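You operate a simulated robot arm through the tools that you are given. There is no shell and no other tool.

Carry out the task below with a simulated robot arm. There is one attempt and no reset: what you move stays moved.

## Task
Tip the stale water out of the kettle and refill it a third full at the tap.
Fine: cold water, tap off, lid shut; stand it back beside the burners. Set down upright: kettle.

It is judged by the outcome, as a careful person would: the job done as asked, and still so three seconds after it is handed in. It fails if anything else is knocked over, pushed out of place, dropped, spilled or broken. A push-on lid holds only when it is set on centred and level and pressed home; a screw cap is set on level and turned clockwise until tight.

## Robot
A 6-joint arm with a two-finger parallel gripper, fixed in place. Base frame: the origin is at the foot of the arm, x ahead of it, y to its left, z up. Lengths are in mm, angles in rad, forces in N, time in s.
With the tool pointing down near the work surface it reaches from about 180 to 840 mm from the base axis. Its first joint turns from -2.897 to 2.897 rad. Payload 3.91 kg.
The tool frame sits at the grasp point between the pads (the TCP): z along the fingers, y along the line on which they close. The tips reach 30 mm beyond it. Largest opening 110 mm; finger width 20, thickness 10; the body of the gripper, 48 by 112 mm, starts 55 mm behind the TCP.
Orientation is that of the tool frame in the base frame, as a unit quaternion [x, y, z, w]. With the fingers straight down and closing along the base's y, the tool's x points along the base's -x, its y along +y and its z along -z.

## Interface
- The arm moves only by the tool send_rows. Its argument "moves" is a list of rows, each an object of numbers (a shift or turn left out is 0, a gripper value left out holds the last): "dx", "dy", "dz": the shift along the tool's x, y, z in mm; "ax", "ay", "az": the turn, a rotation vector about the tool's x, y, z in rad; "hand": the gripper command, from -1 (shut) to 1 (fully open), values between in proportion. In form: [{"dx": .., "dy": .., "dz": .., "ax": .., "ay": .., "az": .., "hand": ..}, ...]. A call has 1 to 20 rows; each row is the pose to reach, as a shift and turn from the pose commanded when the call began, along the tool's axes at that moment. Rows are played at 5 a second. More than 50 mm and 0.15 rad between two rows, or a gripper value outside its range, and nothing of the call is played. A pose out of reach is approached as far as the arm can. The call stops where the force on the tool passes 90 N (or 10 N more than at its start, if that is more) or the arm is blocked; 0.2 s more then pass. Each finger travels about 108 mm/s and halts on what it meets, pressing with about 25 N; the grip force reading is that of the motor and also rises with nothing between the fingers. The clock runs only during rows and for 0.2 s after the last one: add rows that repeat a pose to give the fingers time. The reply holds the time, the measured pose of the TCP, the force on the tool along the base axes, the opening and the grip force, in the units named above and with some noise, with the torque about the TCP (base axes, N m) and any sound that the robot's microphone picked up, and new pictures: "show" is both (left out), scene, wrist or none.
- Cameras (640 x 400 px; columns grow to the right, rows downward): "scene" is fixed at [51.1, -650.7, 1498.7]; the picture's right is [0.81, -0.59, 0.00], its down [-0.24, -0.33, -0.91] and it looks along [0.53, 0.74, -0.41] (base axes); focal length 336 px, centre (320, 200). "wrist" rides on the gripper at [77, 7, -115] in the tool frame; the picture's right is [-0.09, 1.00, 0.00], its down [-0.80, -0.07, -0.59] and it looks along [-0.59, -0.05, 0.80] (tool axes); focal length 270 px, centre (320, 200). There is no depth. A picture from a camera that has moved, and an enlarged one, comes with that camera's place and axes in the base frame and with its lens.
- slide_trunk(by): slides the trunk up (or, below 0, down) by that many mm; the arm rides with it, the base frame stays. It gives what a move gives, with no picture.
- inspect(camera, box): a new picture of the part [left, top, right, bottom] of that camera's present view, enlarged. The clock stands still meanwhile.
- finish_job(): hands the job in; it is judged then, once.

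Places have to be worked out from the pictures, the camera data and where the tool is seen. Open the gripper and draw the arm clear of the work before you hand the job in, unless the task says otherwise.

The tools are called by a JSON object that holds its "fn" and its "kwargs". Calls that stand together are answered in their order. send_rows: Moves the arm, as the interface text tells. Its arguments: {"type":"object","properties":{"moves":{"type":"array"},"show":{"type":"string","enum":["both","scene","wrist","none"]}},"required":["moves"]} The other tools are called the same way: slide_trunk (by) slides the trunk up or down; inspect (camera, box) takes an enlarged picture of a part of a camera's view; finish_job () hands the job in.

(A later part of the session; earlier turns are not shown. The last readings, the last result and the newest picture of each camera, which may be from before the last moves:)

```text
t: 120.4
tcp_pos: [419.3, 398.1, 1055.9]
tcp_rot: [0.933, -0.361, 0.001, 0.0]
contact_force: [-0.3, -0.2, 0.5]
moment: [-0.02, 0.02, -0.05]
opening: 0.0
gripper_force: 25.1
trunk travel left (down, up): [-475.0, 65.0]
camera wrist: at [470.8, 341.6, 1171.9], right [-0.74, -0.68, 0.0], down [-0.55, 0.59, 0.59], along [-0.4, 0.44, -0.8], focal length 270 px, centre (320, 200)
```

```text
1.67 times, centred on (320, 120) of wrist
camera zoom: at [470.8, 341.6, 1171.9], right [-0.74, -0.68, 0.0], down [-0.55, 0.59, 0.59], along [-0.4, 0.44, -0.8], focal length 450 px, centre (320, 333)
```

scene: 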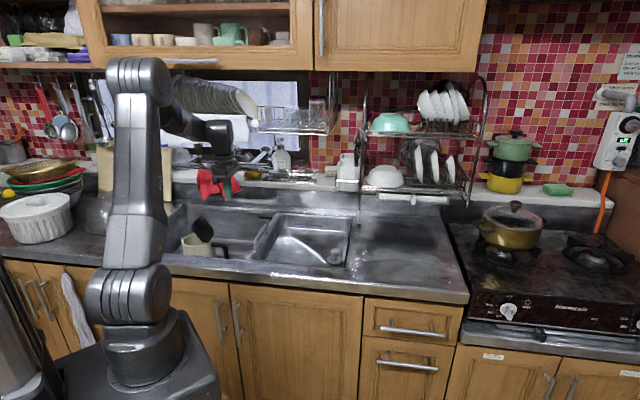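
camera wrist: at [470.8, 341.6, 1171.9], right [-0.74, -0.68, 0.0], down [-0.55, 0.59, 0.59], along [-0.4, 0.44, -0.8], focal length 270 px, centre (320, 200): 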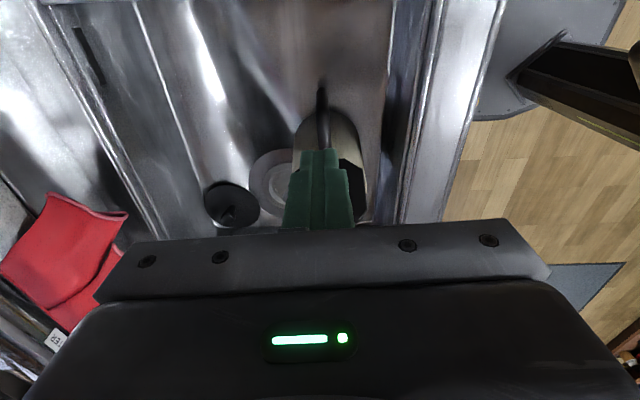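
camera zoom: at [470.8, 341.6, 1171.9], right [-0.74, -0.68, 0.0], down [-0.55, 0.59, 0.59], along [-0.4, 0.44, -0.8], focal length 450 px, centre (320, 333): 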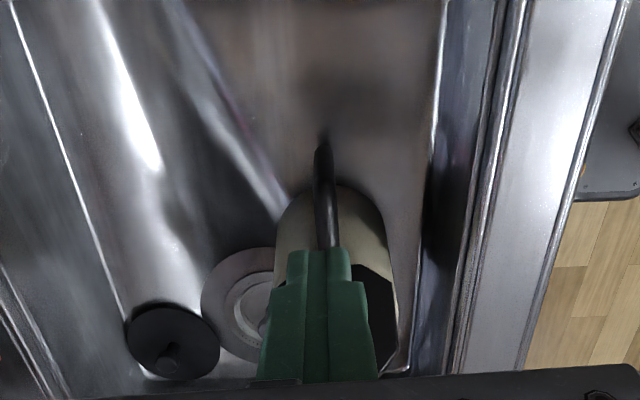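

The tool is vertical and clear. I shift left a bit to view the open lid and mouth from above.

{"fn": "send_rows", "kwargs": {"moves": [{"dx": -30, "dz": -20}, {"dx": -70, "dz": -40}, {"dx": -110, "dz": -50}, {"dx": -110, "dz": -50}], "show": "wrist"}}

{"fn": "inspect", "kwargs": {"camera": "wrist", "box": [180, 0, 460, 220]}}

{"fn": "inspect", "kwargs": {"camera": "scene", "box": [170, 190, 270, 265]}}

```text
t: 121.4
tcp_pos: [337.3, 471.6, 1104.7]
tcp_rot: [0.932, -0.362, 0.0, -0.001]
contact_force: [-0.7, -1.3, 0.0]
moment: [-0.01, 0.03, -0.01]
opening: 0.0
gripper_force: 25.0
trunk travel left (down, up): [-475.0, 65.0]
camera wrist: at [388.8, 415.7, 1221.2], right [-0.74, -0.68, 0.0], down [-0.54, 0.59, 0.59], along [-0.4, 0.44, -0.8], focal length 270 px, centre (320, 200)
```

wrist: 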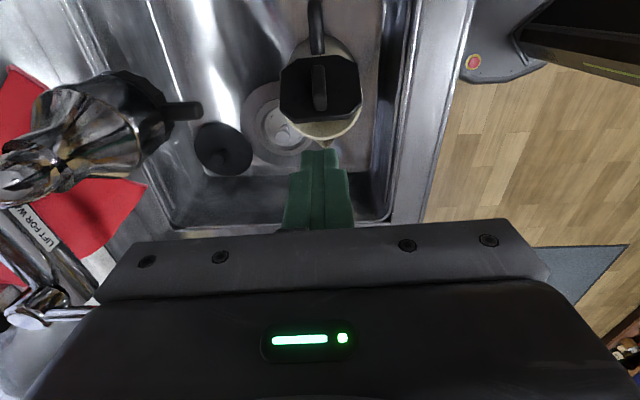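

```text
1.82 times, centred on (320, 110) of wrist
camera zoom: at [388.8, 415.7, 1221.2], right [-0.74, -0.68, 0.0], down [-0.54, 0.59, 0.59], along [-0.4, 0.44, -0.8], focal length 491 px, centre (320, 364)
```

zoom: 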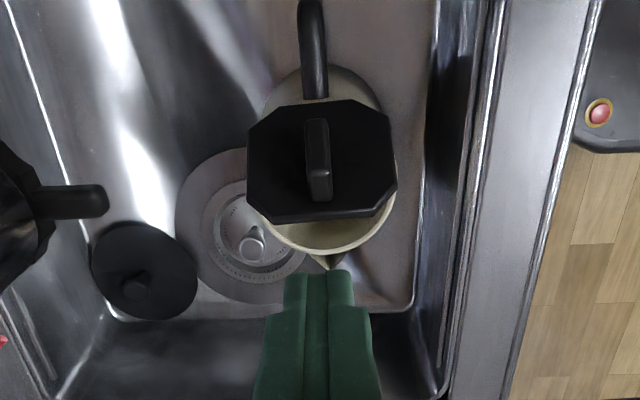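

```text
5.33 times, centred on (220, 228) of scene
camera zoom: at [51.1, -650.7, 1498.7], right [0.81, -0.59, 0.0], down [-0.24, -0.33, -0.91], along [0.53, 0.74, -0.41], focal length 1793 px, centre (853, 53)
```

zoom: 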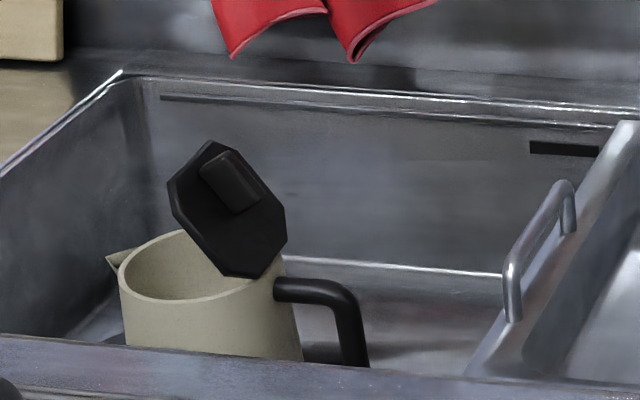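

The lid stays ~57° open, leaving the spout-side half of the mouth free. I now go back over the handle (bar ≈ (386, 428)) with fingers open, first stopping above to check alignment.

{"fn": "send_rows", "kwargs": {"moves": [{"dx": 30, "dy": -1, "hand": -0.5}, {"dx": 65, "dy": -1, "dz": 20, "hand": 0.0}, {"dx": 65, "dy": -1, "dz": 60, "hand": 0.0}, {"dx": 65, "dy": -1, "dz": 105, "hand": 0.0}, {"dx": 65, "dy": -1, "dz": 145, "hand": 0.0}, {"dx": 65, "dy": -1, "dz": 145, "hand": 0.0}], "show": "wrist"}}

{"fn": "inspect", "kwargs": {"camera": "wrist", "box": [180, 20, 460, 240]}}

{"fn": "inspect", "kwargs": {"camera": "scene", "box": [170, 160, 290, 270]}}

```text
t: 122.8
tcp_pos: [386.2, 432.0, 960.1]
tcp_rot: [0.933, -0.361, 0.001, -0.001]
contact_force: [-0.2, 0.1, -0.1]
moment: [-0.01, 0.02, -0.03]
opening: 55.1
gripper_force: 0.1
trunk travel left (down, up): [-475.0, 65.0]
camera wrist: at [437.4, 374.3, 1076.0], right [-0.74, -0.68, 0.0], down [-0.55, 0.59, 0.59], along [-0.4, 0.44, -0.8], focal length 270 px, centre (320, 200)
```

wrist: 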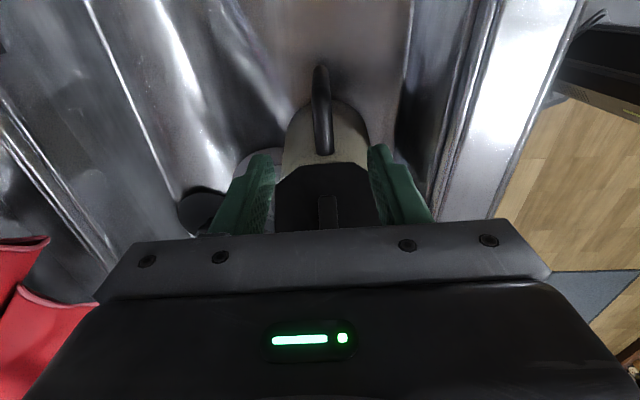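

```text
1.82 times, centred on (320, 130) of wrist
camera zoom: at [437.4, 374.3, 1076.0], right [-0.74, -0.68, 0.0], down [-0.55, 0.59, 0.59], along [-0.4, 0.44, -0.8], focal length 491 px, centre (320, 327)
```

zoom: 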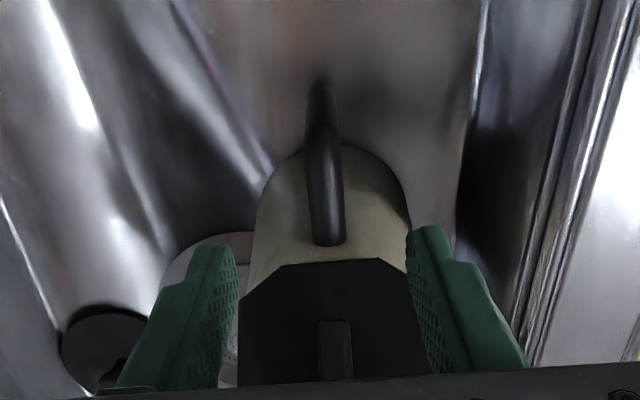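

```text
3.64 times, centred on (230, 215) of scene
camera zoom: at [51.1, -650.7, 1498.7], right [0.81, -0.59, 0.0], down [-0.24, -0.33, -0.91], along [0.53, 0.74, -0.41], focal length 1222 px, centre (647, 146)
```

zoom: 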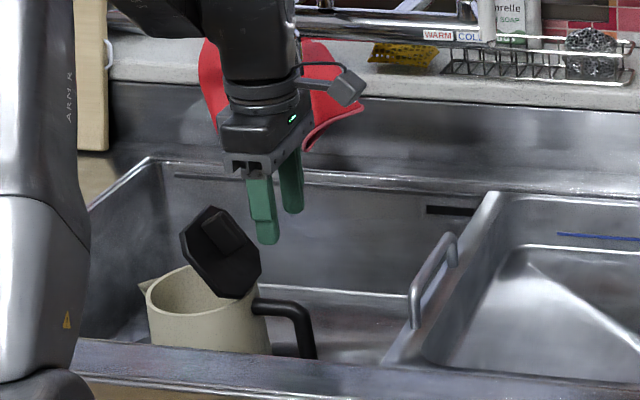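

By the same geometry as before the bar is 8 mm further out than the tool centre. I correct that and descend to the grip height.

{"fn": "send_rows", "kwargs": {"moves": [{"dx": 8, "dz": 20, "hand": 0.0}, {"dx": 8, "dz": 60, "hand": 0.0}, {"dx": 8, "dz": 100, "hand": 0.0}, {"dx": 8, "dz": 130, "hand": 0.0}, {"dx": 8, "dz": 147, "hand": 0.0}, {"dx": 8, "dz": 147, "hand": 0.0}], "show": "wrist"}}

{"fn": "inspect", "kwargs": {"camera": "wrist", "box": [180, 20, 460, 240]}}

{"fn": "inspect", "kwargs": {"camera": "scene", "box": [170, 160, 290, 270]}}

```text
t: 124.2
tcp_pos: [393.2, 423.6, 812.0]
tcp_rot: [0.933, -0.361, 0.0, -0.001]
contact_force: [0.3, -0.7, -1.3]
moment: [0.01, -0.02, 0.03]
opening: 54.9
gripper_force: 0.0
trunk travel left (down, up): [-475.0, 65.0]
camera wrist: at [444.1, 367.3, 929.0], right [-0.74, -0.68, 0.0], down [-0.54, 0.59, 0.59], along [-0.4, 0.44, -0.8], focal length 270 px, centre (320, 200)
```

wrist: 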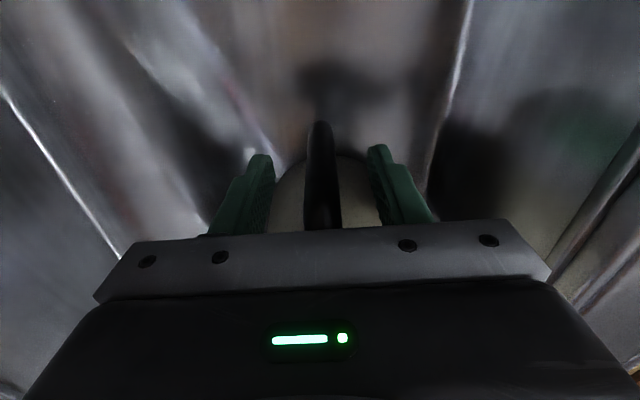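

```text
1.82 times, centred on (320, 130) of wrist
camera zoom: at [444.1, 367.3, 929.0], right [-0.74, -0.68, 0.0], down [-0.54, 0.59, 0.59], along [-0.4, 0.44, -0.8], focal length 491 px, centre (320, 327)
```

zoom: 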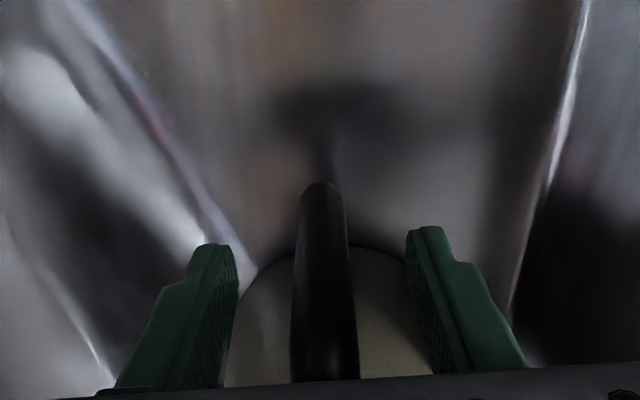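

```text
3.64 times, centred on (230, 215) of scene
camera zoom: at [51.1, -650.7, 1498.7], right [0.81, -0.59, 0.0], down [-0.24, -0.33, -0.91], along [0.53, 0.74, -0.41], focal length 1222 px, centre (647, 146)
```

zoom: 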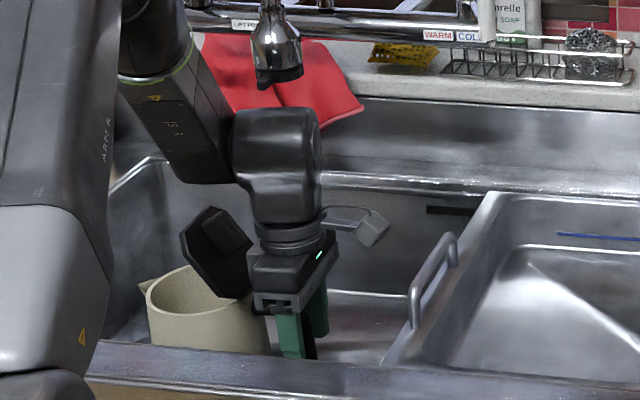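

Well aligned. I close on the handle and lift about 22 mm.

{"fn": "send_rows", "kwargs": {"moves": [{"hand": -0.5}, {"hand": -1}, {"hand": -1}, {"hand": -1}, {"dz": -6, "hand": -1}, {"dz": -14, "hand": -1}, {"dz": -22, "hand": -1}, {"dz": -22, "hand": -1}], "show": "scene"}}

{"fn": "inspect", "kwargs": {"camera": "scene", "box": [170, 160, 290, 270]}}

```text
t: 126.0
tcp_pos: [393.2, 424.6, 836.0]
tcp_rot: [0.933, -0.361, 0.0, -0.001]
contact_force: [1.3, 0.4, -6.1]
moment: [-0.33, -0.42, -0.02]
opening: 17.8
gripper_force: 25.2
trunk travel left (down, up): [-475.0, 65.0]
```

scene: 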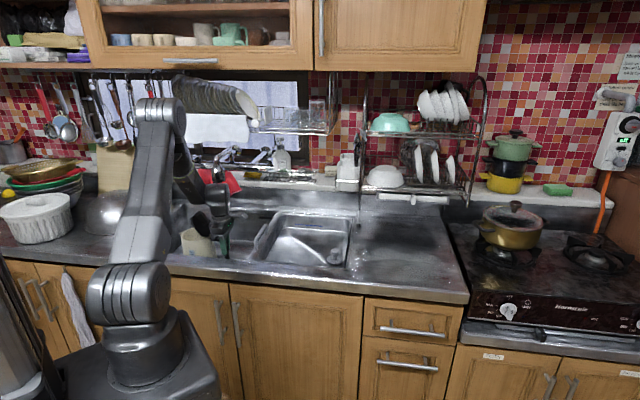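

```text
3.64 times, centred on (230, 215) of scene
camera zoom: at [51.1, -650.7, 1498.7], right [0.81, -0.59, 0.0], down [-0.24, -0.33, -0.91], along [0.53, 0.74, -0.41], focal length 1222 px, centre (647, 146)
```

zoom: 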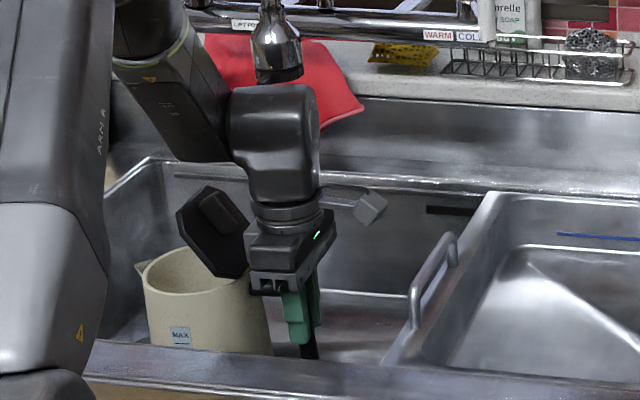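

Lifted cleanly with the lid still open. Now I turn the kettle 90° so its handle faces me and its mouth moves under the nozzle, shifting 45 mm left at the same time.

{"fn": "send_rows", "kwargs": {"moves": [{"dx": -2, "az": 0.06, "hand": -1}, {"dx": -5, "az": 0.15, "hand": -1}, {"dx": -8, "az": 0.26, "hand": -1}, {"dx": -11, "az": 0.38, "hand": -1}, {"dx": -14, "az": 0.5, "hand": -1}, {"dx": -18, "az": 0.62, "hand": -1}, {"dx": -21, "az": 0.74, "hand": -1}, {"dx": -25, "az": 0.86, "hand": -1}, {"dx": -28, "az": 0.98, "hand": -1}, {"dx": -32, "az": 1.1, "hand": -1}, {"dx": -35, "az": 1.22, "hand": -1}, {"dx": -39, "az": 1.34, "hand": -1}, {"dx": -42, "az": 1.45, "hand": -1}, {"dx": -44, "az": 1.53, "hand": -1}, {"dx": -45, "az": 1.571, "hand": -1}, {"dx": -45, "az": 1.571, "hand": -1}], "show": "both"}}

{"fn": "inspect", "kwargs": {"camera": "scene", "box": [170, 140, 300, 260]}}

```text
t: 129.4
tcp_pos: [360.1, 454.4, 835.6]
tcp_rot: [-0.403, 0.915, 0.0, 0.0]
contact_force: [0.0, 0.1, -5.7]
moment: [-0.34, 0.35, -0.03]
opening: 17.9
gripper_force: 24.9
trunk travel left (down, up): [-475.0, 65.0]
camera wrist: at [301.9, 402.4, 951.8], right [-0.68, 0.74, 0.0], down [0.59, 0.54, 0.59], along [0.44, 0.4, -0.8], focal length 270 px, centre (320, 200)
```

scene: 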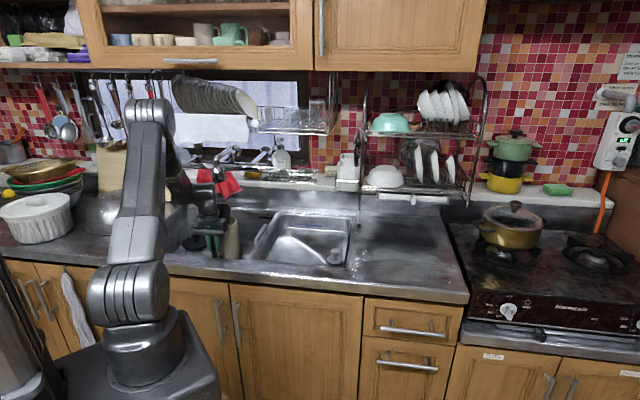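
wrist: 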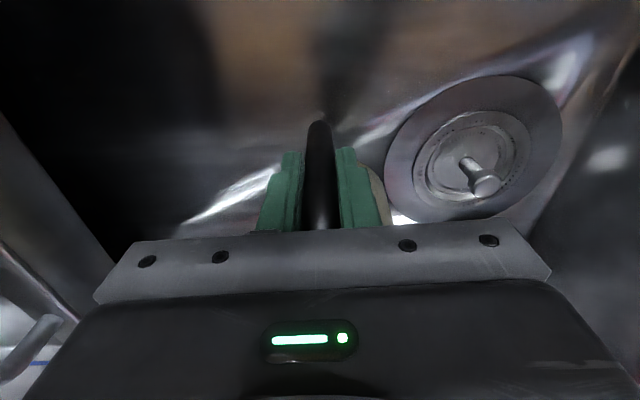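

```text
3.33 times, centred on (235, 200) of scene
camera zoom: at [51.1, -650.7, 1498.7], right [0.81, -0.59, 0.0], down [-0.24, -0.33, -0.91], along [0.53, 0.74, -0.41], focal length 1120 px, centre (603, 200)
```

zoom: 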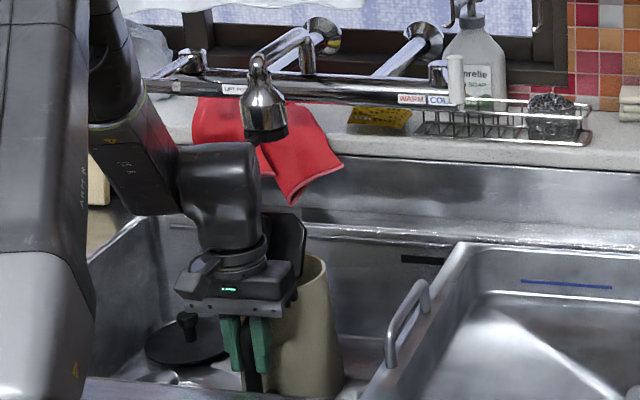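

The kettle is now under the nozzle area with the handle facing me. I zoom in to check the mouth's position relative to the nozzle.

{"fn": "inspect", "kwargs": {"camera": "scene", "box": [200, 195, 260, 265]}}

{"fn": "inspect", "kwargs": {"camera": "scene", "box": [195, 140, 265, 240]}}

```text
5.71 times, centred on (230, 230) of scene
camera zoom: at [51.1, -650.7, 1498.7], right [0.81, -0.59, 0.0], down [-0.24, -0.33, -0.91], along [0.53, 0.74, -0.41], focal length 1921 px, centre (834, 29)
```

zoom: 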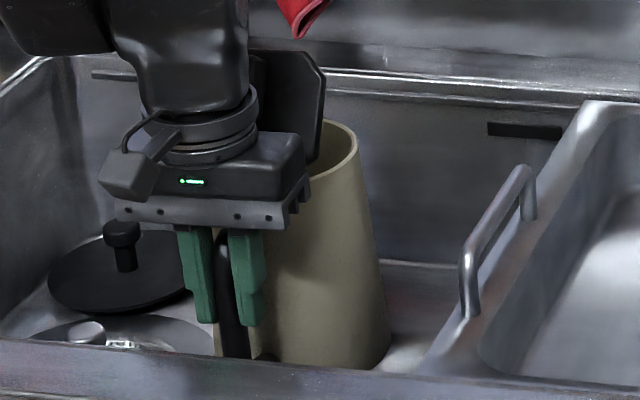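

```text
4.00 times, centred on (230, 190) of scene
camera zoom: at [51.1, -650.7, 1498.7], right [0.81, -0.59, 0.0], down [-0.24, -0.33, -0.91], along [0.53, 0.74, -0.41], focal length 1345 px, centre (680, 240)
```

zoom: 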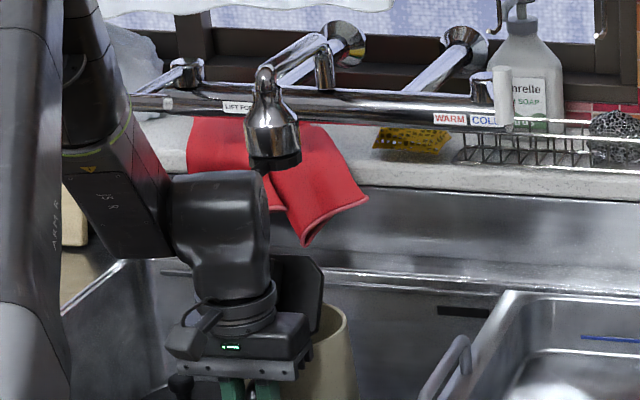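

The mouth axis is about 25 mm in front of the nozzle line, so the stream will fall into the free spout-side half. I lower it onto the floor in small steps.

{"fn": "send_rows", "kwargs": {"moves": [{"dz": 7, "hand": -1}, {"dz": 14, "hand": -1}, {"dz": 20, "hand": -1}, {"dz": 20, "hand": -1}], "show": "none"}}

{"fn": "send_rows", "kwargs": {"moves": [{"dz": 4, "hand": -1}, {"dz": 4, "hand": -1}], "show": "none"}}

{"fn": "send_rows", "kwargs": {"moves": [{"dz": 4, "hand": -1}, {"dz": 4, "hand": -1}], "show": "none"}}

```text
t: 130.4
tcp_pos: [360.2, 453.8, 815.1]
tcp_rot: [-0.404, 0.915, 0.0, -0.001]
contact_force: [-1.4, -0.1, -5.4]
moment: [-0.39, 0.35, 0.01]
opening: 18.0
gripper_force: 24.9
trunk travel left (down, up): [-475.0, 65.0]
```

```text
t: 131.0
tcp_pos: [360.3, 454.6, 813.2]
tcp_rot: [-0.405, 0.914, 0.0, 0.001]
contact_force: [-0.1, -0.8, 0.7]
moment: [-0.1, -0.15, 0.0]
opening: 18.0
gripper_force: 25.1
trunk travel left (down, up): [-475.0, 65.0]
```

```text
t: 131.6
tcp_pos: [358.8, 453.8, 810.1]
tcp_rot: [-0.405, 0.914, 0.001, 0.002]
contact_force: [-4.7, -3.4, 27.4]
moment: [0.37, -0.24, -0.01]
opening: 17.7
gripper_force: 24.9
trunk travel left (down, up): [-475.0, 65.0]
```

Standing on the floor. I relieve the press, open the fingers, rise clear of the handle and draw back toward me.

{"fn": "send_rows", "kwargs": {"moves": [{"dz": -3, "hand": -1}, {"dz": -3, "hand": -0.5}, {"dz": -3, "hand": 0.0}, {"dz": -3, "hand": 0.1}, {"dz": -30, "hand": 0.1}, {"dz": -70, "hand": 0.1}, {"dz": -110, "hand": 0.1}, {"dx": 25, "dz": -150, "hand": 0.1}, {"dx": 60, "dz": -180, "hand": 0.1}, {"dx": 95, "dz": -210, "hand": 0.1}, {"dx": 95, "dz": -210, "hand": 0.1}], "show": "both"}}

{"fn": "inspect", "kwargs": {"camera": "scene", "box": [180, 140, 300, 260]}}

{"fn": "inspect", "kwargs": {"camera": "wrist", "box": [180, 20, 460, 240]}}

```text
t: 134.0
tcp_pos: [293.6, 383.5, 1018.8]
tcp_rot: [-0.404, 0.915, 0.0, 0.0]
contact_force: [-0.1, 1.0, 0.6]
moment: [0.0, 0.03, 0.01]
opening: 60.3
gripper_force: 0.1
trunk travel left (down, up): [-475.0, 65.0]
camera wrist: at [236.7, 331.5, 1133.9], right [-0.68, 0.74, 0.0], down [0.59, 0.54, 0.6], along [0.44, 0.4, -0.8], focal length 270 px, centre (320, 200)
```

scene: 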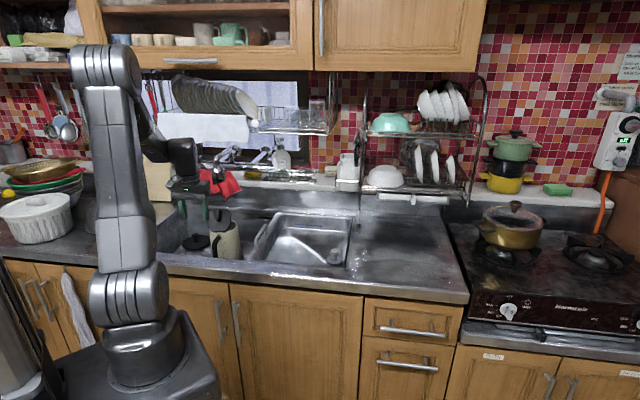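
wrist: 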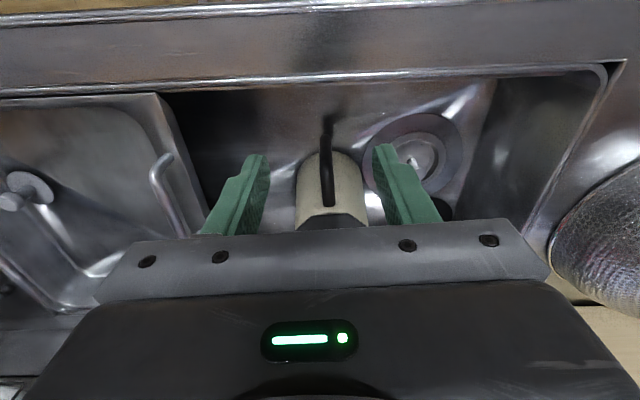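

```text
3.33 times, centred on (240, 200) of scene
camera zoom: at [51.1, -650.7, 1498.7], right [0.81, -0.59, 0.0], down [-0.24, -0.33, -0.91], along [0.53, 0.74, -0.41], focal length 1120 px, centre (587, 200)
```

zoom: 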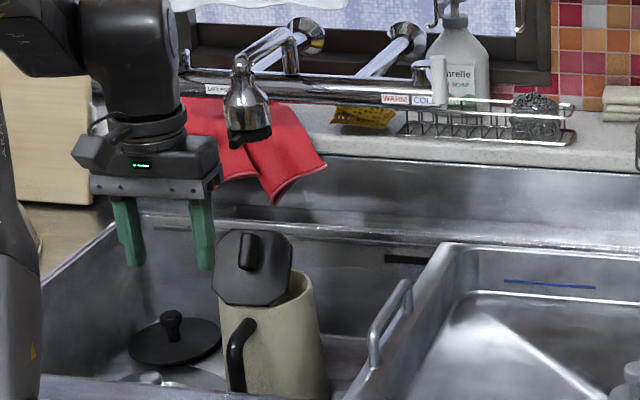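

```text
1.82 times, centred on (320, 130) of wrist
camera zoom: at [236.7, 331.5, 1133.9], right [-0.68, 0.74, 0.0], down [0.59, 0.54, 0.6], along [0.44, 0.4, -0.8], focal length 491 px, centre (320, 327)
```

zoom: 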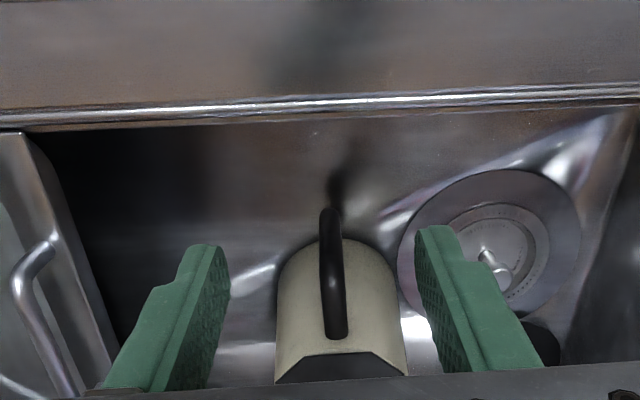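

The kettle stands under the nozzle with its lid open. Next is the flow lever: I move to a spot in front of it (left of the nozzle), tool still vertical, yawing so the finger closing line will be vertical after pitching up.

{"fn": "send_rows", "kwargs": {"moves": [{"dx": -5, "dy": 5, "dz": -15, "az": -0.14, "hand": 0.0}, {"dx": -12, "dy": 14, "dz": -30, "az": -0.28, "hand": 0.0}, {"dx": -22, "dy": 27, "dz": -45, "az": -0.42, "hand": 0.0}, {"dx": -34, "dy": 41, "dz": -60, "az": -0.56, "hand": 0.0}, {"dx": -47, "dy": 57, "dz": -70, "az": -0.7, "hand": 0.0}, {"dx": -61, "dy": 74, "dz": -81, "az": -0.84, "hand": 0.0}, {"dx": -75, "dy": 91, "dz": -81, "az": -0.98, "hand": 0.0}, {"dx": -89, "dy": 107, "dz": -81, "az": -1.12, "hand": 0.0}, {"dx": -101, "dy": 122, "dz": -81, "az": -1.26, "hand": 0.0}, {"dx": -111, "dy": 134, "dz": -81, "az": -1.4, "hand": 0.0}, {"dx": -118, "dy": 143, "dz": -81, "az": -1.53, "hand": 0.0}, {"dx": -118, "dy": 143, "dz": -81, "az": -1.571, "hand": 0.0}, {"dx": -118, "dy": 143, "dz": -81, "az": -1.571, "hand": 0.0}], "show": "both"}}

```text
t: 136.8
tcp_pos: [269.9, 567.4, 1099.0]
tcp_rot: [0.933, -0.361, 0.001, -0.001]
contact_force: [-0.5, 0.8, -0.1]
moment: [-0.01, -0.01, 0.0]
opening: 55.2
gripper_force: 0.1
trunk travel left (down, up): [-475.0, 65.0]
camera wrist: at [320.8, 511.0, 1215.5], right [-0.73, -0.68, 0.0], down [-0.55, 0.59, 0.59], along [-0.4, 0.44, -0.8], focal length 270 px, centre (320, 200)
```

scene: 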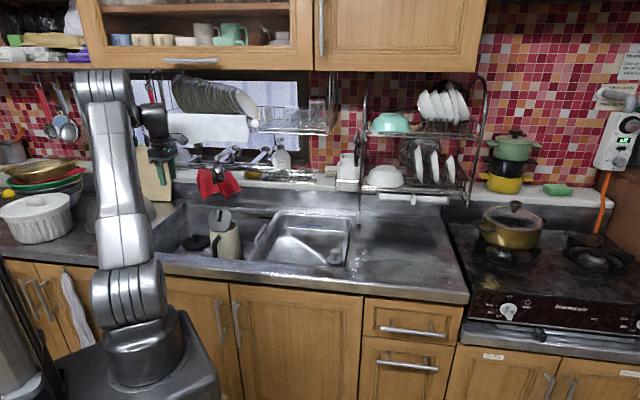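
wrist: 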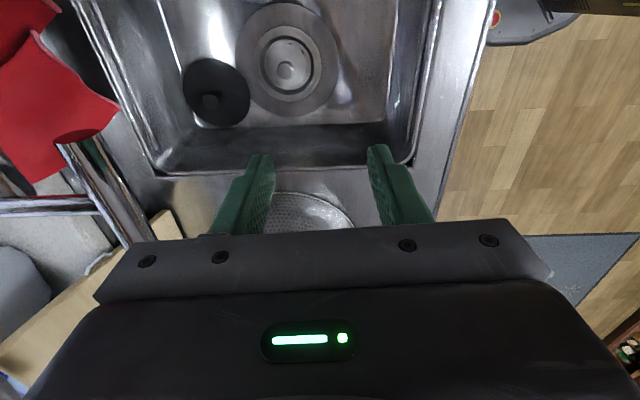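

The flow lever's T-handle is visible at the left of this view. I zoom in to refine its position.

{"fn": "inspect", "kwargs": {"camera": "wrist", "box": [0, 100, 200, 280]}}

{"fn": "inspect", "kwargs": {"camera": "scene", "box": [140, 130, 260, 240]}}

```text
2.22 times, centred on (100, 190) of wrist
camera zoom: at [320.8, 511.0, 1215.5], right [-0.73, -0.68, 0.0], down [-0.55, 0.59, 0.59], along [-0.4, 0.44, -0.8], focal length 601 px, centre (809, 222)
```

zoom: 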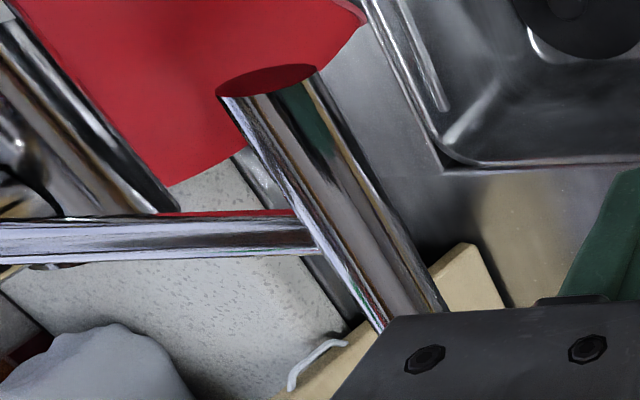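

```text
3.64 times, centred on (200, 185) of scene
camera zoom: at [51.1, -650.7, 1498.7], right [0.81, -0.59, 0.0], down [-0.24, -0.33, -0.91], along [0.53, 0.74, -0.41], focal length 1222 px, centre (756, 254)
```

zoom: 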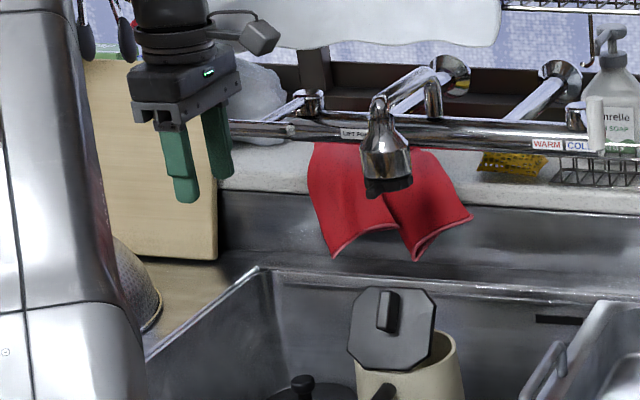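

T-handle: centre ≈(n 711, u −184), right end u ≈ −150, height z ≈ 1097. I pitch the gripper up to horizontal (pointing at the wall) in place, with fingers opening vertically.

{"fn": "send_rows", "kwargs": {"moves": [{"ax": 0.13, "hand": 0.0}, {"ax": 0.26, "hand": 0.0}, {"ax": 0.39, "hand": 0.0}, {"ax": 0.52, "hand": 0.0}, {"ax": 0.65, "hand": 0.0}, {"ax": 0.78, "hand": 0.0}, {"ax": 0.91, "hand": 0.0}, {"ax": 1.04, "hand": 0.0}, {"ax": 1.17, "hand": 0.0}, {"ax": 1.3, "hand": 0.0}, {"ax": 1.43, "hand": 0.0}, {"ax": 1.571, "hand": 0.0}, {"ax": 1.571, "hand": 0.0}], "show": "both"}}

```text
t: 139.6
tcp_pos: [268.0, 567.7, 1098.5]
tcp_rot: [-0.659, 0.254, -0.255, 0.66]
contact_force: [-1.0, 0.6, -0.6]
moment: [-0.01, -0.02, -0.01]
opening: 54.9
gripper_force: 0.0
trunk travel left (down, up): [-475.0, 65.0]
camera wrist: at [248.0, 431.3, 1093.7], right [-0.06, 0.06, -1.0], down [-0.99, 0.1, 0.07], along [0.1, 0.99, 0.05], focal length 270 px, centre (320, 200)
```

scene: 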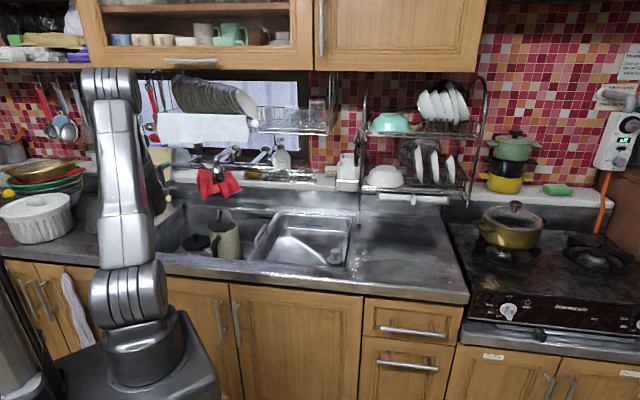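
wrist: 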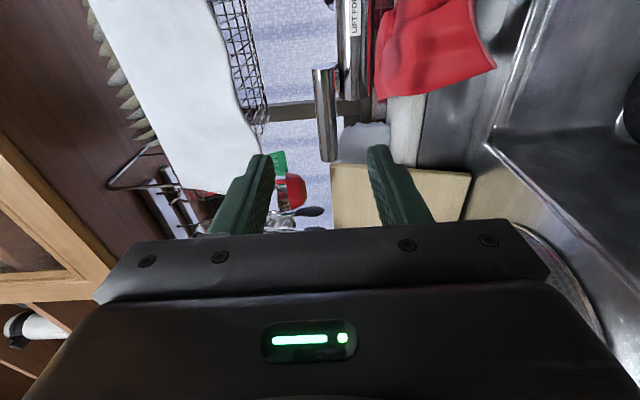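

The horizontal pose was reached cleanly; the T-handle sits midway between the fingers' height. I shift 17 mm right (off the lever's arm) and move forward so the fingers pass above and below the T-handle.

{"fn": "send_rows", "kwargs": {"moves": [{"dx": 9, "dz": 15, "hand": 0.0}, {"dx": 17, "dz": 40, "hand": 0.0}, {"dx": 17, "dz": 65, "hand": 0.0}, {"dx": 17, "dz": 85, "hand": 0.0}, {"dx": 17, "dz": 85, "hand": 0.0}], "show": "both"}}

{"fn": "inspect", "kwargs": {"camera": "wrist", "box": [200, 40, 440, 240]}}

{"fn": "inspect", "kwargs": {"camera": "scene", "box": [150, 130, 250, 220]}}

```text
t: 140.8
tcp_pos: [338.3, 618.2, 1098.7]
tcp_rot: [0.66, -0.255, 0.254, -0.659]
contact_force: [-0.8, -0.2, 0.3]
moment: [-0.01, 0.01, -0.01]
opening: 55.0
gripper_force: 0.1
trunk travel left (down, up): [-475.0, 65.0]
camera wrist: at [318.5, 482.0, 1093.3], right [-0.06, 0.06, -1.0], down [-0.99, 0.1, 0.07], along [0.1, 0.99, 0.05], focal length 270 px, centre (320, 200)
```

scene: 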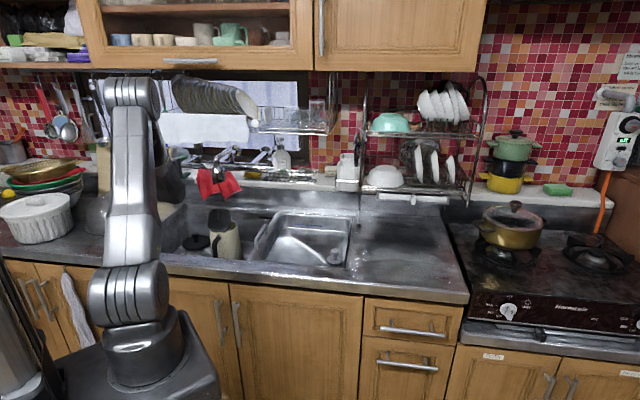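
wrist: 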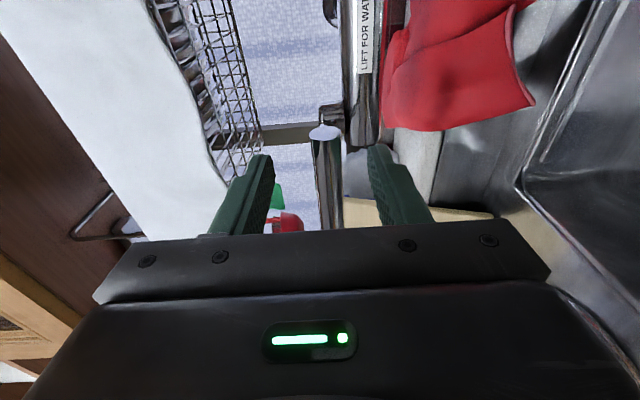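

```text
2.00 times, centred on (320, 140) of wrist
camera zoom: at [318.5, 482.0, 1093.3], right [-0.06, 0.06, -1.0], down [-0.99, 0.1, 0.07], along [0.1, 0.99, 0.05], focal length 541 px, centre (320, 320)
```

zoom: 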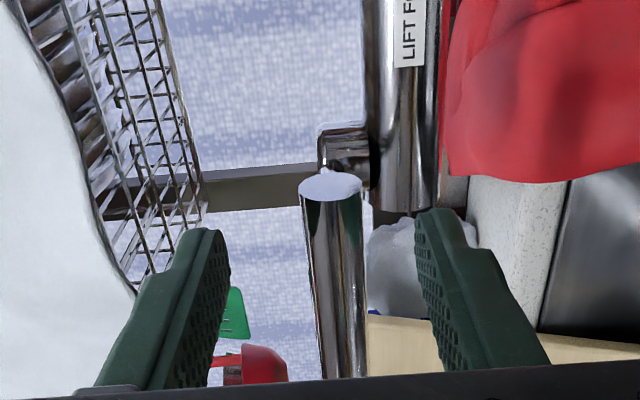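

```text
4.44 times, centred on (200, 175) of scene
camera zoom: at [51.1, -650.7, 1498.7], right [0.81, -0.59, 0.0], down [-0.24, -0.33, -0.91], along [0.53, 0.74, -0.41], focal length 1494 px, centre (853, 311)
```

zoom: 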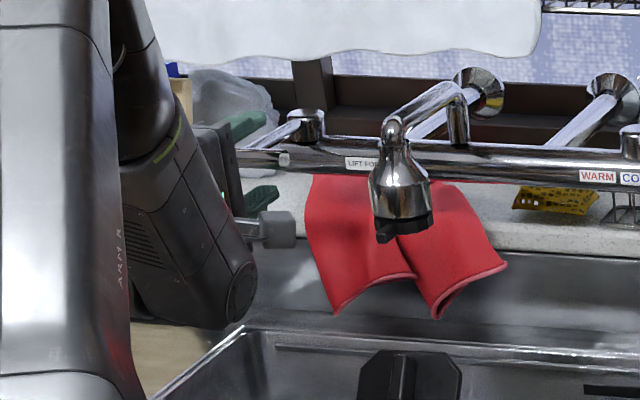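

The T-handle is well between the fingers. I advance the last 25 mm and close on it.

{"fn": "send_rows", "kwargs": {"moves": [{"dz": 12, "hand": 0.0}, {"dz": 25, "hand": 0.0}, {"dz": 25, "hand": -0.5}, {"dz": 25, "hand": -1}, {"dz": 25, "hand": -1}, {"dz": 25, "hand": -1}], "show": "both"}}

{"fn": "inspect", "kwargs": {"camera": "wrist", "box": [200, 40, 440, 240]}}

{"fn": "inspect", "kwargs": {"camera": "scene", "box": [150, 130, 250, 220]}}

```text
t: 142.2
tcp_pos: [355.8, 636.5, 1097.5]
tcp_rot: [-0.659, 0.254, -0.256, 0.66]
contact_force: [0.5, 0.3, -1.3]
moment: [-0.03, 0.02, -0.03]
opening: 17.3
gripper_force: 45.1
trunk travel left (down, up): [-475.0, 65.0]
camera wrist: at [334.4, 500.0, 1093.3], right [-0.06, 0.06, -1.0], down [-0.99, 0.1, 0.07], along [0.1, 0.99, 0.05], focal length 270 px, centre (320, 200)
```

scene: 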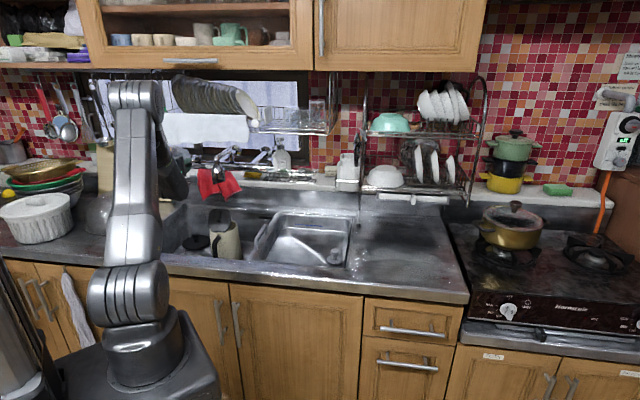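
wrist: 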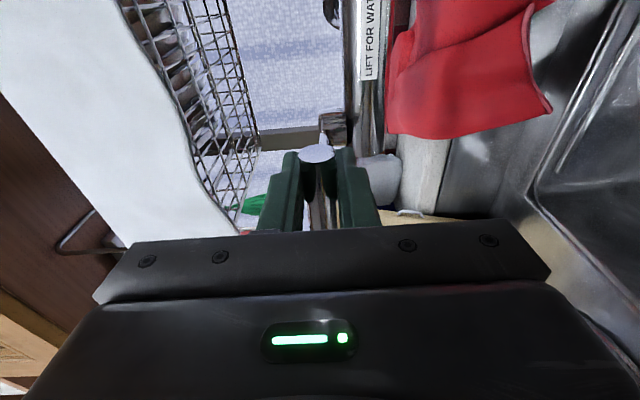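

```text
2.00 times, centred on (320, 140) of wrist
camera zoom: at [334.4, 500.0, 1093.3], right [-0.06, 0.06, -1.0], down [-0.99, 0.1, 0.07], along [0.1, 0.99, 0.05], focal length 541 px, centre (320, 320)
```

zoom: 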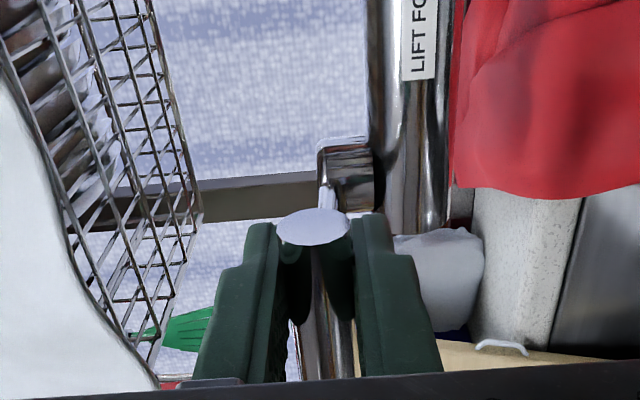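

```text
4.44 times, centred on (200, 175) of scene
camera zoom: at [51.1, -650.7, 1498.7], right [0.81, -0.59, 0.0], down [-0.24, -0.33, -0.91], along [0.53, 0.74, -0.41], focal length 1494 px, centre (853, 311)
```

zoom: 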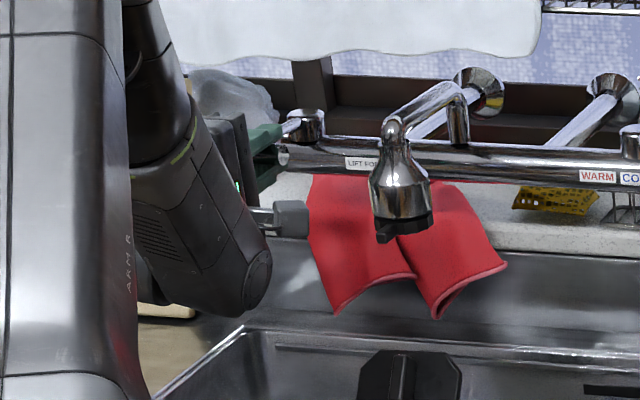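

The T-handle is gripped (17 mm) with no flow yet. I raise the lever gently by about 15 mm first and look at what the tap does.

{"fn": "send_rows", "kwargs": {"moves": [{"dy": -5, "dz": 0, "hand": -1}, {"dy": -10, "dz": 0.5, "hand": -1}, {"dy": -15, "dz": 1, "hand": -1}], "show": "scene"}}

{"fn": "inspect", "kwargs": {"camera": "scene", "box": [180, 140, 280, 260]}}

```text
t: 143.0
tcp_pos: [356.3, 638.0, 1113.4]
tcp_rot: [0.66, -0.255, 0.255, -0.659]
contact_force: [1.9, 3.3, -4.3]
moment: [-0.24, 0.27, 0.14]
opening: 17.0
gripper_force: 45.1
trunk travel left (down, up): [-475.0, 65.0]
```

scene: 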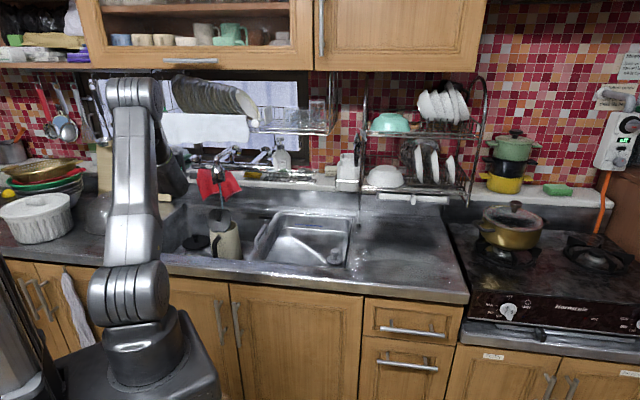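

```text
3.33 times, centred on (230, 200) of scene
camera zoom: at [51.1, -650.7, 1498.7], right [0.81, -0.59, 0.0], down [-0.24, -0.33, -0.91], along [0.53, 0.74, -0.41], focal length 1120 px, centre (620, 200)
```

zoom: 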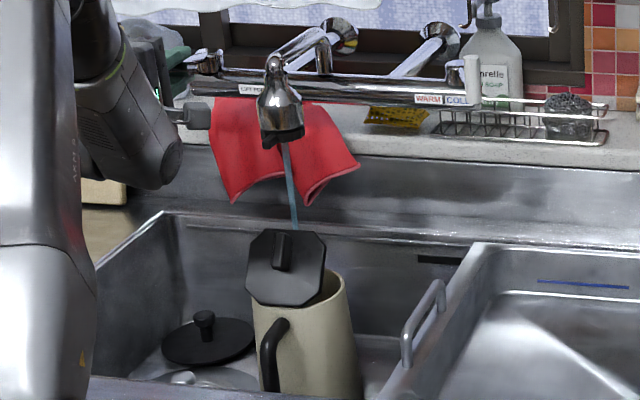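

Water flows in a clean (blue, cold) stream straight into the mouth behind the lid. I let it run about 2 s at this opening, then close to measure.

{"fn": "send_rows", "kwargs": {"moves": [{"hand": -1}, {"hand": -1}, {"hand": -1}, {"hand": -1}, {"hand": -1}, {"hand": -1}, {"hand": -1}, {"hand": -1}], "show": "scene"}}

{"fn": "inspect", "kwargs": {"camera": "scene", "box": [180, 140, 280, 260]}}

```text
t: 144.8
tcp_pos: [357.1, 639.0, 1113.3]
tcp_rot: [-0.659, 0.255, -0.256, 0.66]
contact_force: [3.9, 6.9, -0.2]
moment: [0.12, -0.09, -0.09]
opening: 17.3
gripper_force: 44.7
trunk travel left (down, up): [-475.0, 65.0]
```

scene: 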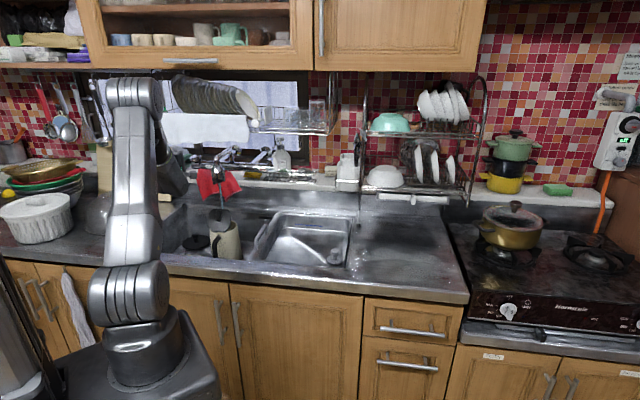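

```text
3.33 times, centred on (230, 200) of scene
camera zoom: at [51.1, -650.7, 1498.7], right [0.81, -0.59, 0.0], down [-0.24, -0.33, -0.91], along [0.53, 0.74, -0.41], focal length 1120 px, centre (620, 200)
```

zoom: 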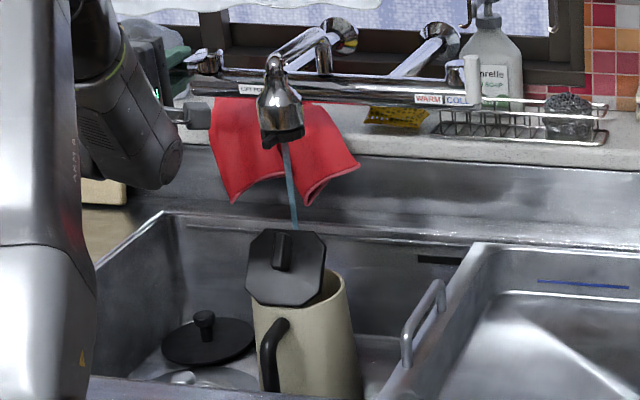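

Steady flow; about 2.2 s so far. I lower the lever back to shut and check the stream stops.

{"fn": "send_rows", "kwargs": {"moves": [{"dy": 8, "dz": -0.5, "hand": -1}, {"dy": 16, "dz": -1, "hand": -1}, {"dy": 16, "dz": -1, "hand": -1}], "show": "scene"}}

{"fn": "inspect", "kwargs": {"camera": "scene", "box": [180, 140, 280, 260]}}

```text
t: 145.6
tcp_pos: [355.1, 637.5, 1098.5]
tcp_rot: [-0.659, 0.255, -0.256, 0.66]
contact_force: [0.5, 0.4, 1.8]
moment: [0.18, -0.13, -0.17]
opening: 17.1
gripper_force: 44.6
trunk travel left (down, up): [-475.0, 65.0]
```

scene: 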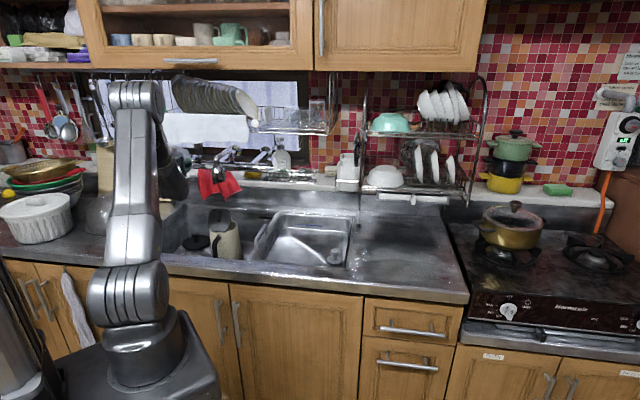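

```text
3.33 times, centred on (230, 200) of scene
camera zoom: at [51.1, -650.7, 1498.7], right [0.81, -0.59, 0.0], down [-0.24, -0.33, -0.91], along [0.53, 0.74, -0.41], focal length 1120 px, centre (620, 200)
```

zoom: 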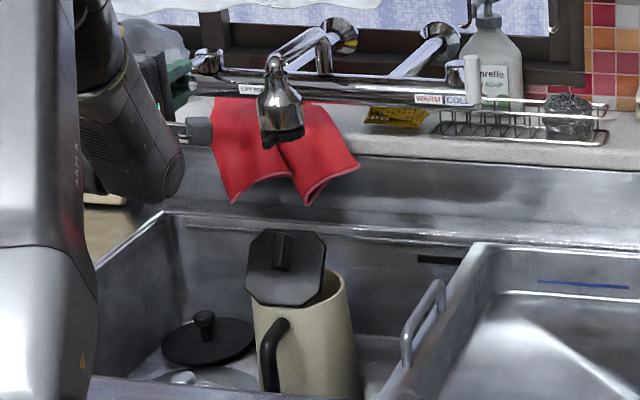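

The stream stopped. To measure how much went in I'll weigh the kettle by its handle. First I release the lever, back straight out and pitch the tool down again.

{"fn": "send_rows", "kwargs": {"moves": [{"hand": -0.5}, {"hand": 0.0}, {"hand": 0.0}, {"dz": -25, "hand": 0.0}, {"dz": -65, "hand": 0.0}, {"dz": -105, "hand": 0.0}, {"dz": -112, "hand": 0.0}, {"dz": -112, "hand": 0.0}], "show": "none"}}

{"fn": "send_rows", "kwargs": {"moves": [{"ax": -0.13, "hand": 0.0}, {"ax": -0.26, "hand": 0.0}, {"ax": -0.39, "hand": 0.0}, {"ax": -0.52, "hand": 0.0}, {"ax": -0.65, "hand": 0.0}, {"ax": -0.78, "hand": 0.0}, {"ax": -0.91, "hand": 0.0}, {"ax": -1.04, "hand": 0.0}, {"ax": -1.17, "hand": 0.0}, {"ax": -1.3, "hand": 0.0}, {"ax": -1.43, "hand": 0.0}, {"ax": -1.571, "hand": 0.0}, {"ax": -1.571, "hand": 0.0}], "show": "both"}}

```text
t: 147.4
tcp_pos: [280.0, 555.7, 1098.6]
tcp_rot: [-0.659, 0.255, -0.255, 0.66]
contact_force: [-0.1, 0.7, -0.6]
moment: [0.02, -0.02, -0.02]
opening: 55.0
gripper_force: 0.1
trunk travel left (down, up): [-475.0, 65.0]
```

```text
t: 150.2
tcp_pos: [280.4, 555.1, 1098.3]
tcp_rot: [0.933, -0.36, -0.001, 0.0]
contact_force: [0.3, 0.0, 0.3]
moment: [0.01, 0.02, 0.02]
opening: 55.0
gripper_force: 0.2
trunk travel left (down, up): [-475.0, 65.0]
camera wrist: at [331.2, 497.5, 1214.7], right [-0.74, -0.68, 0.0], down [-0.54, 0.59, 0.59], along [-0.4, 0.44, -0.8], focal length 270 px, centre (320, 200)
```

scene: 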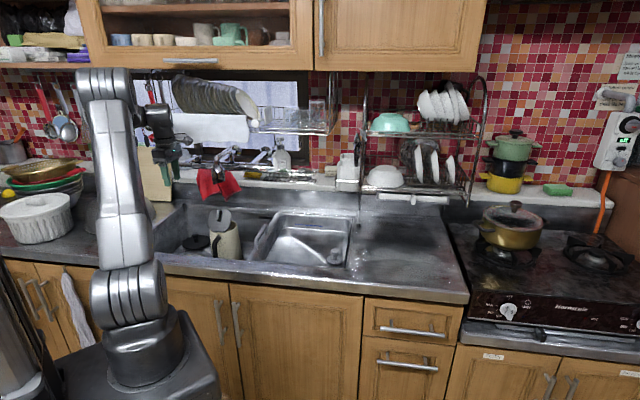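
wrist: 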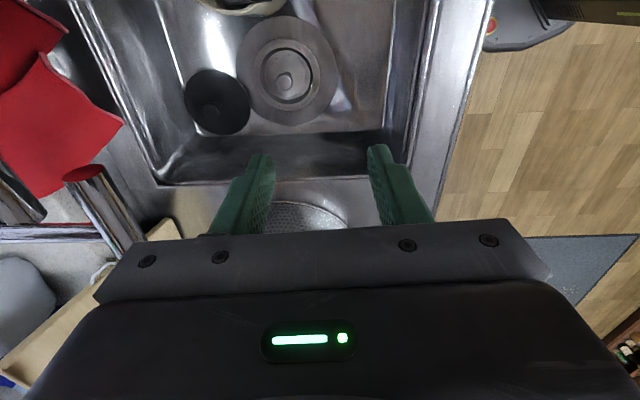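

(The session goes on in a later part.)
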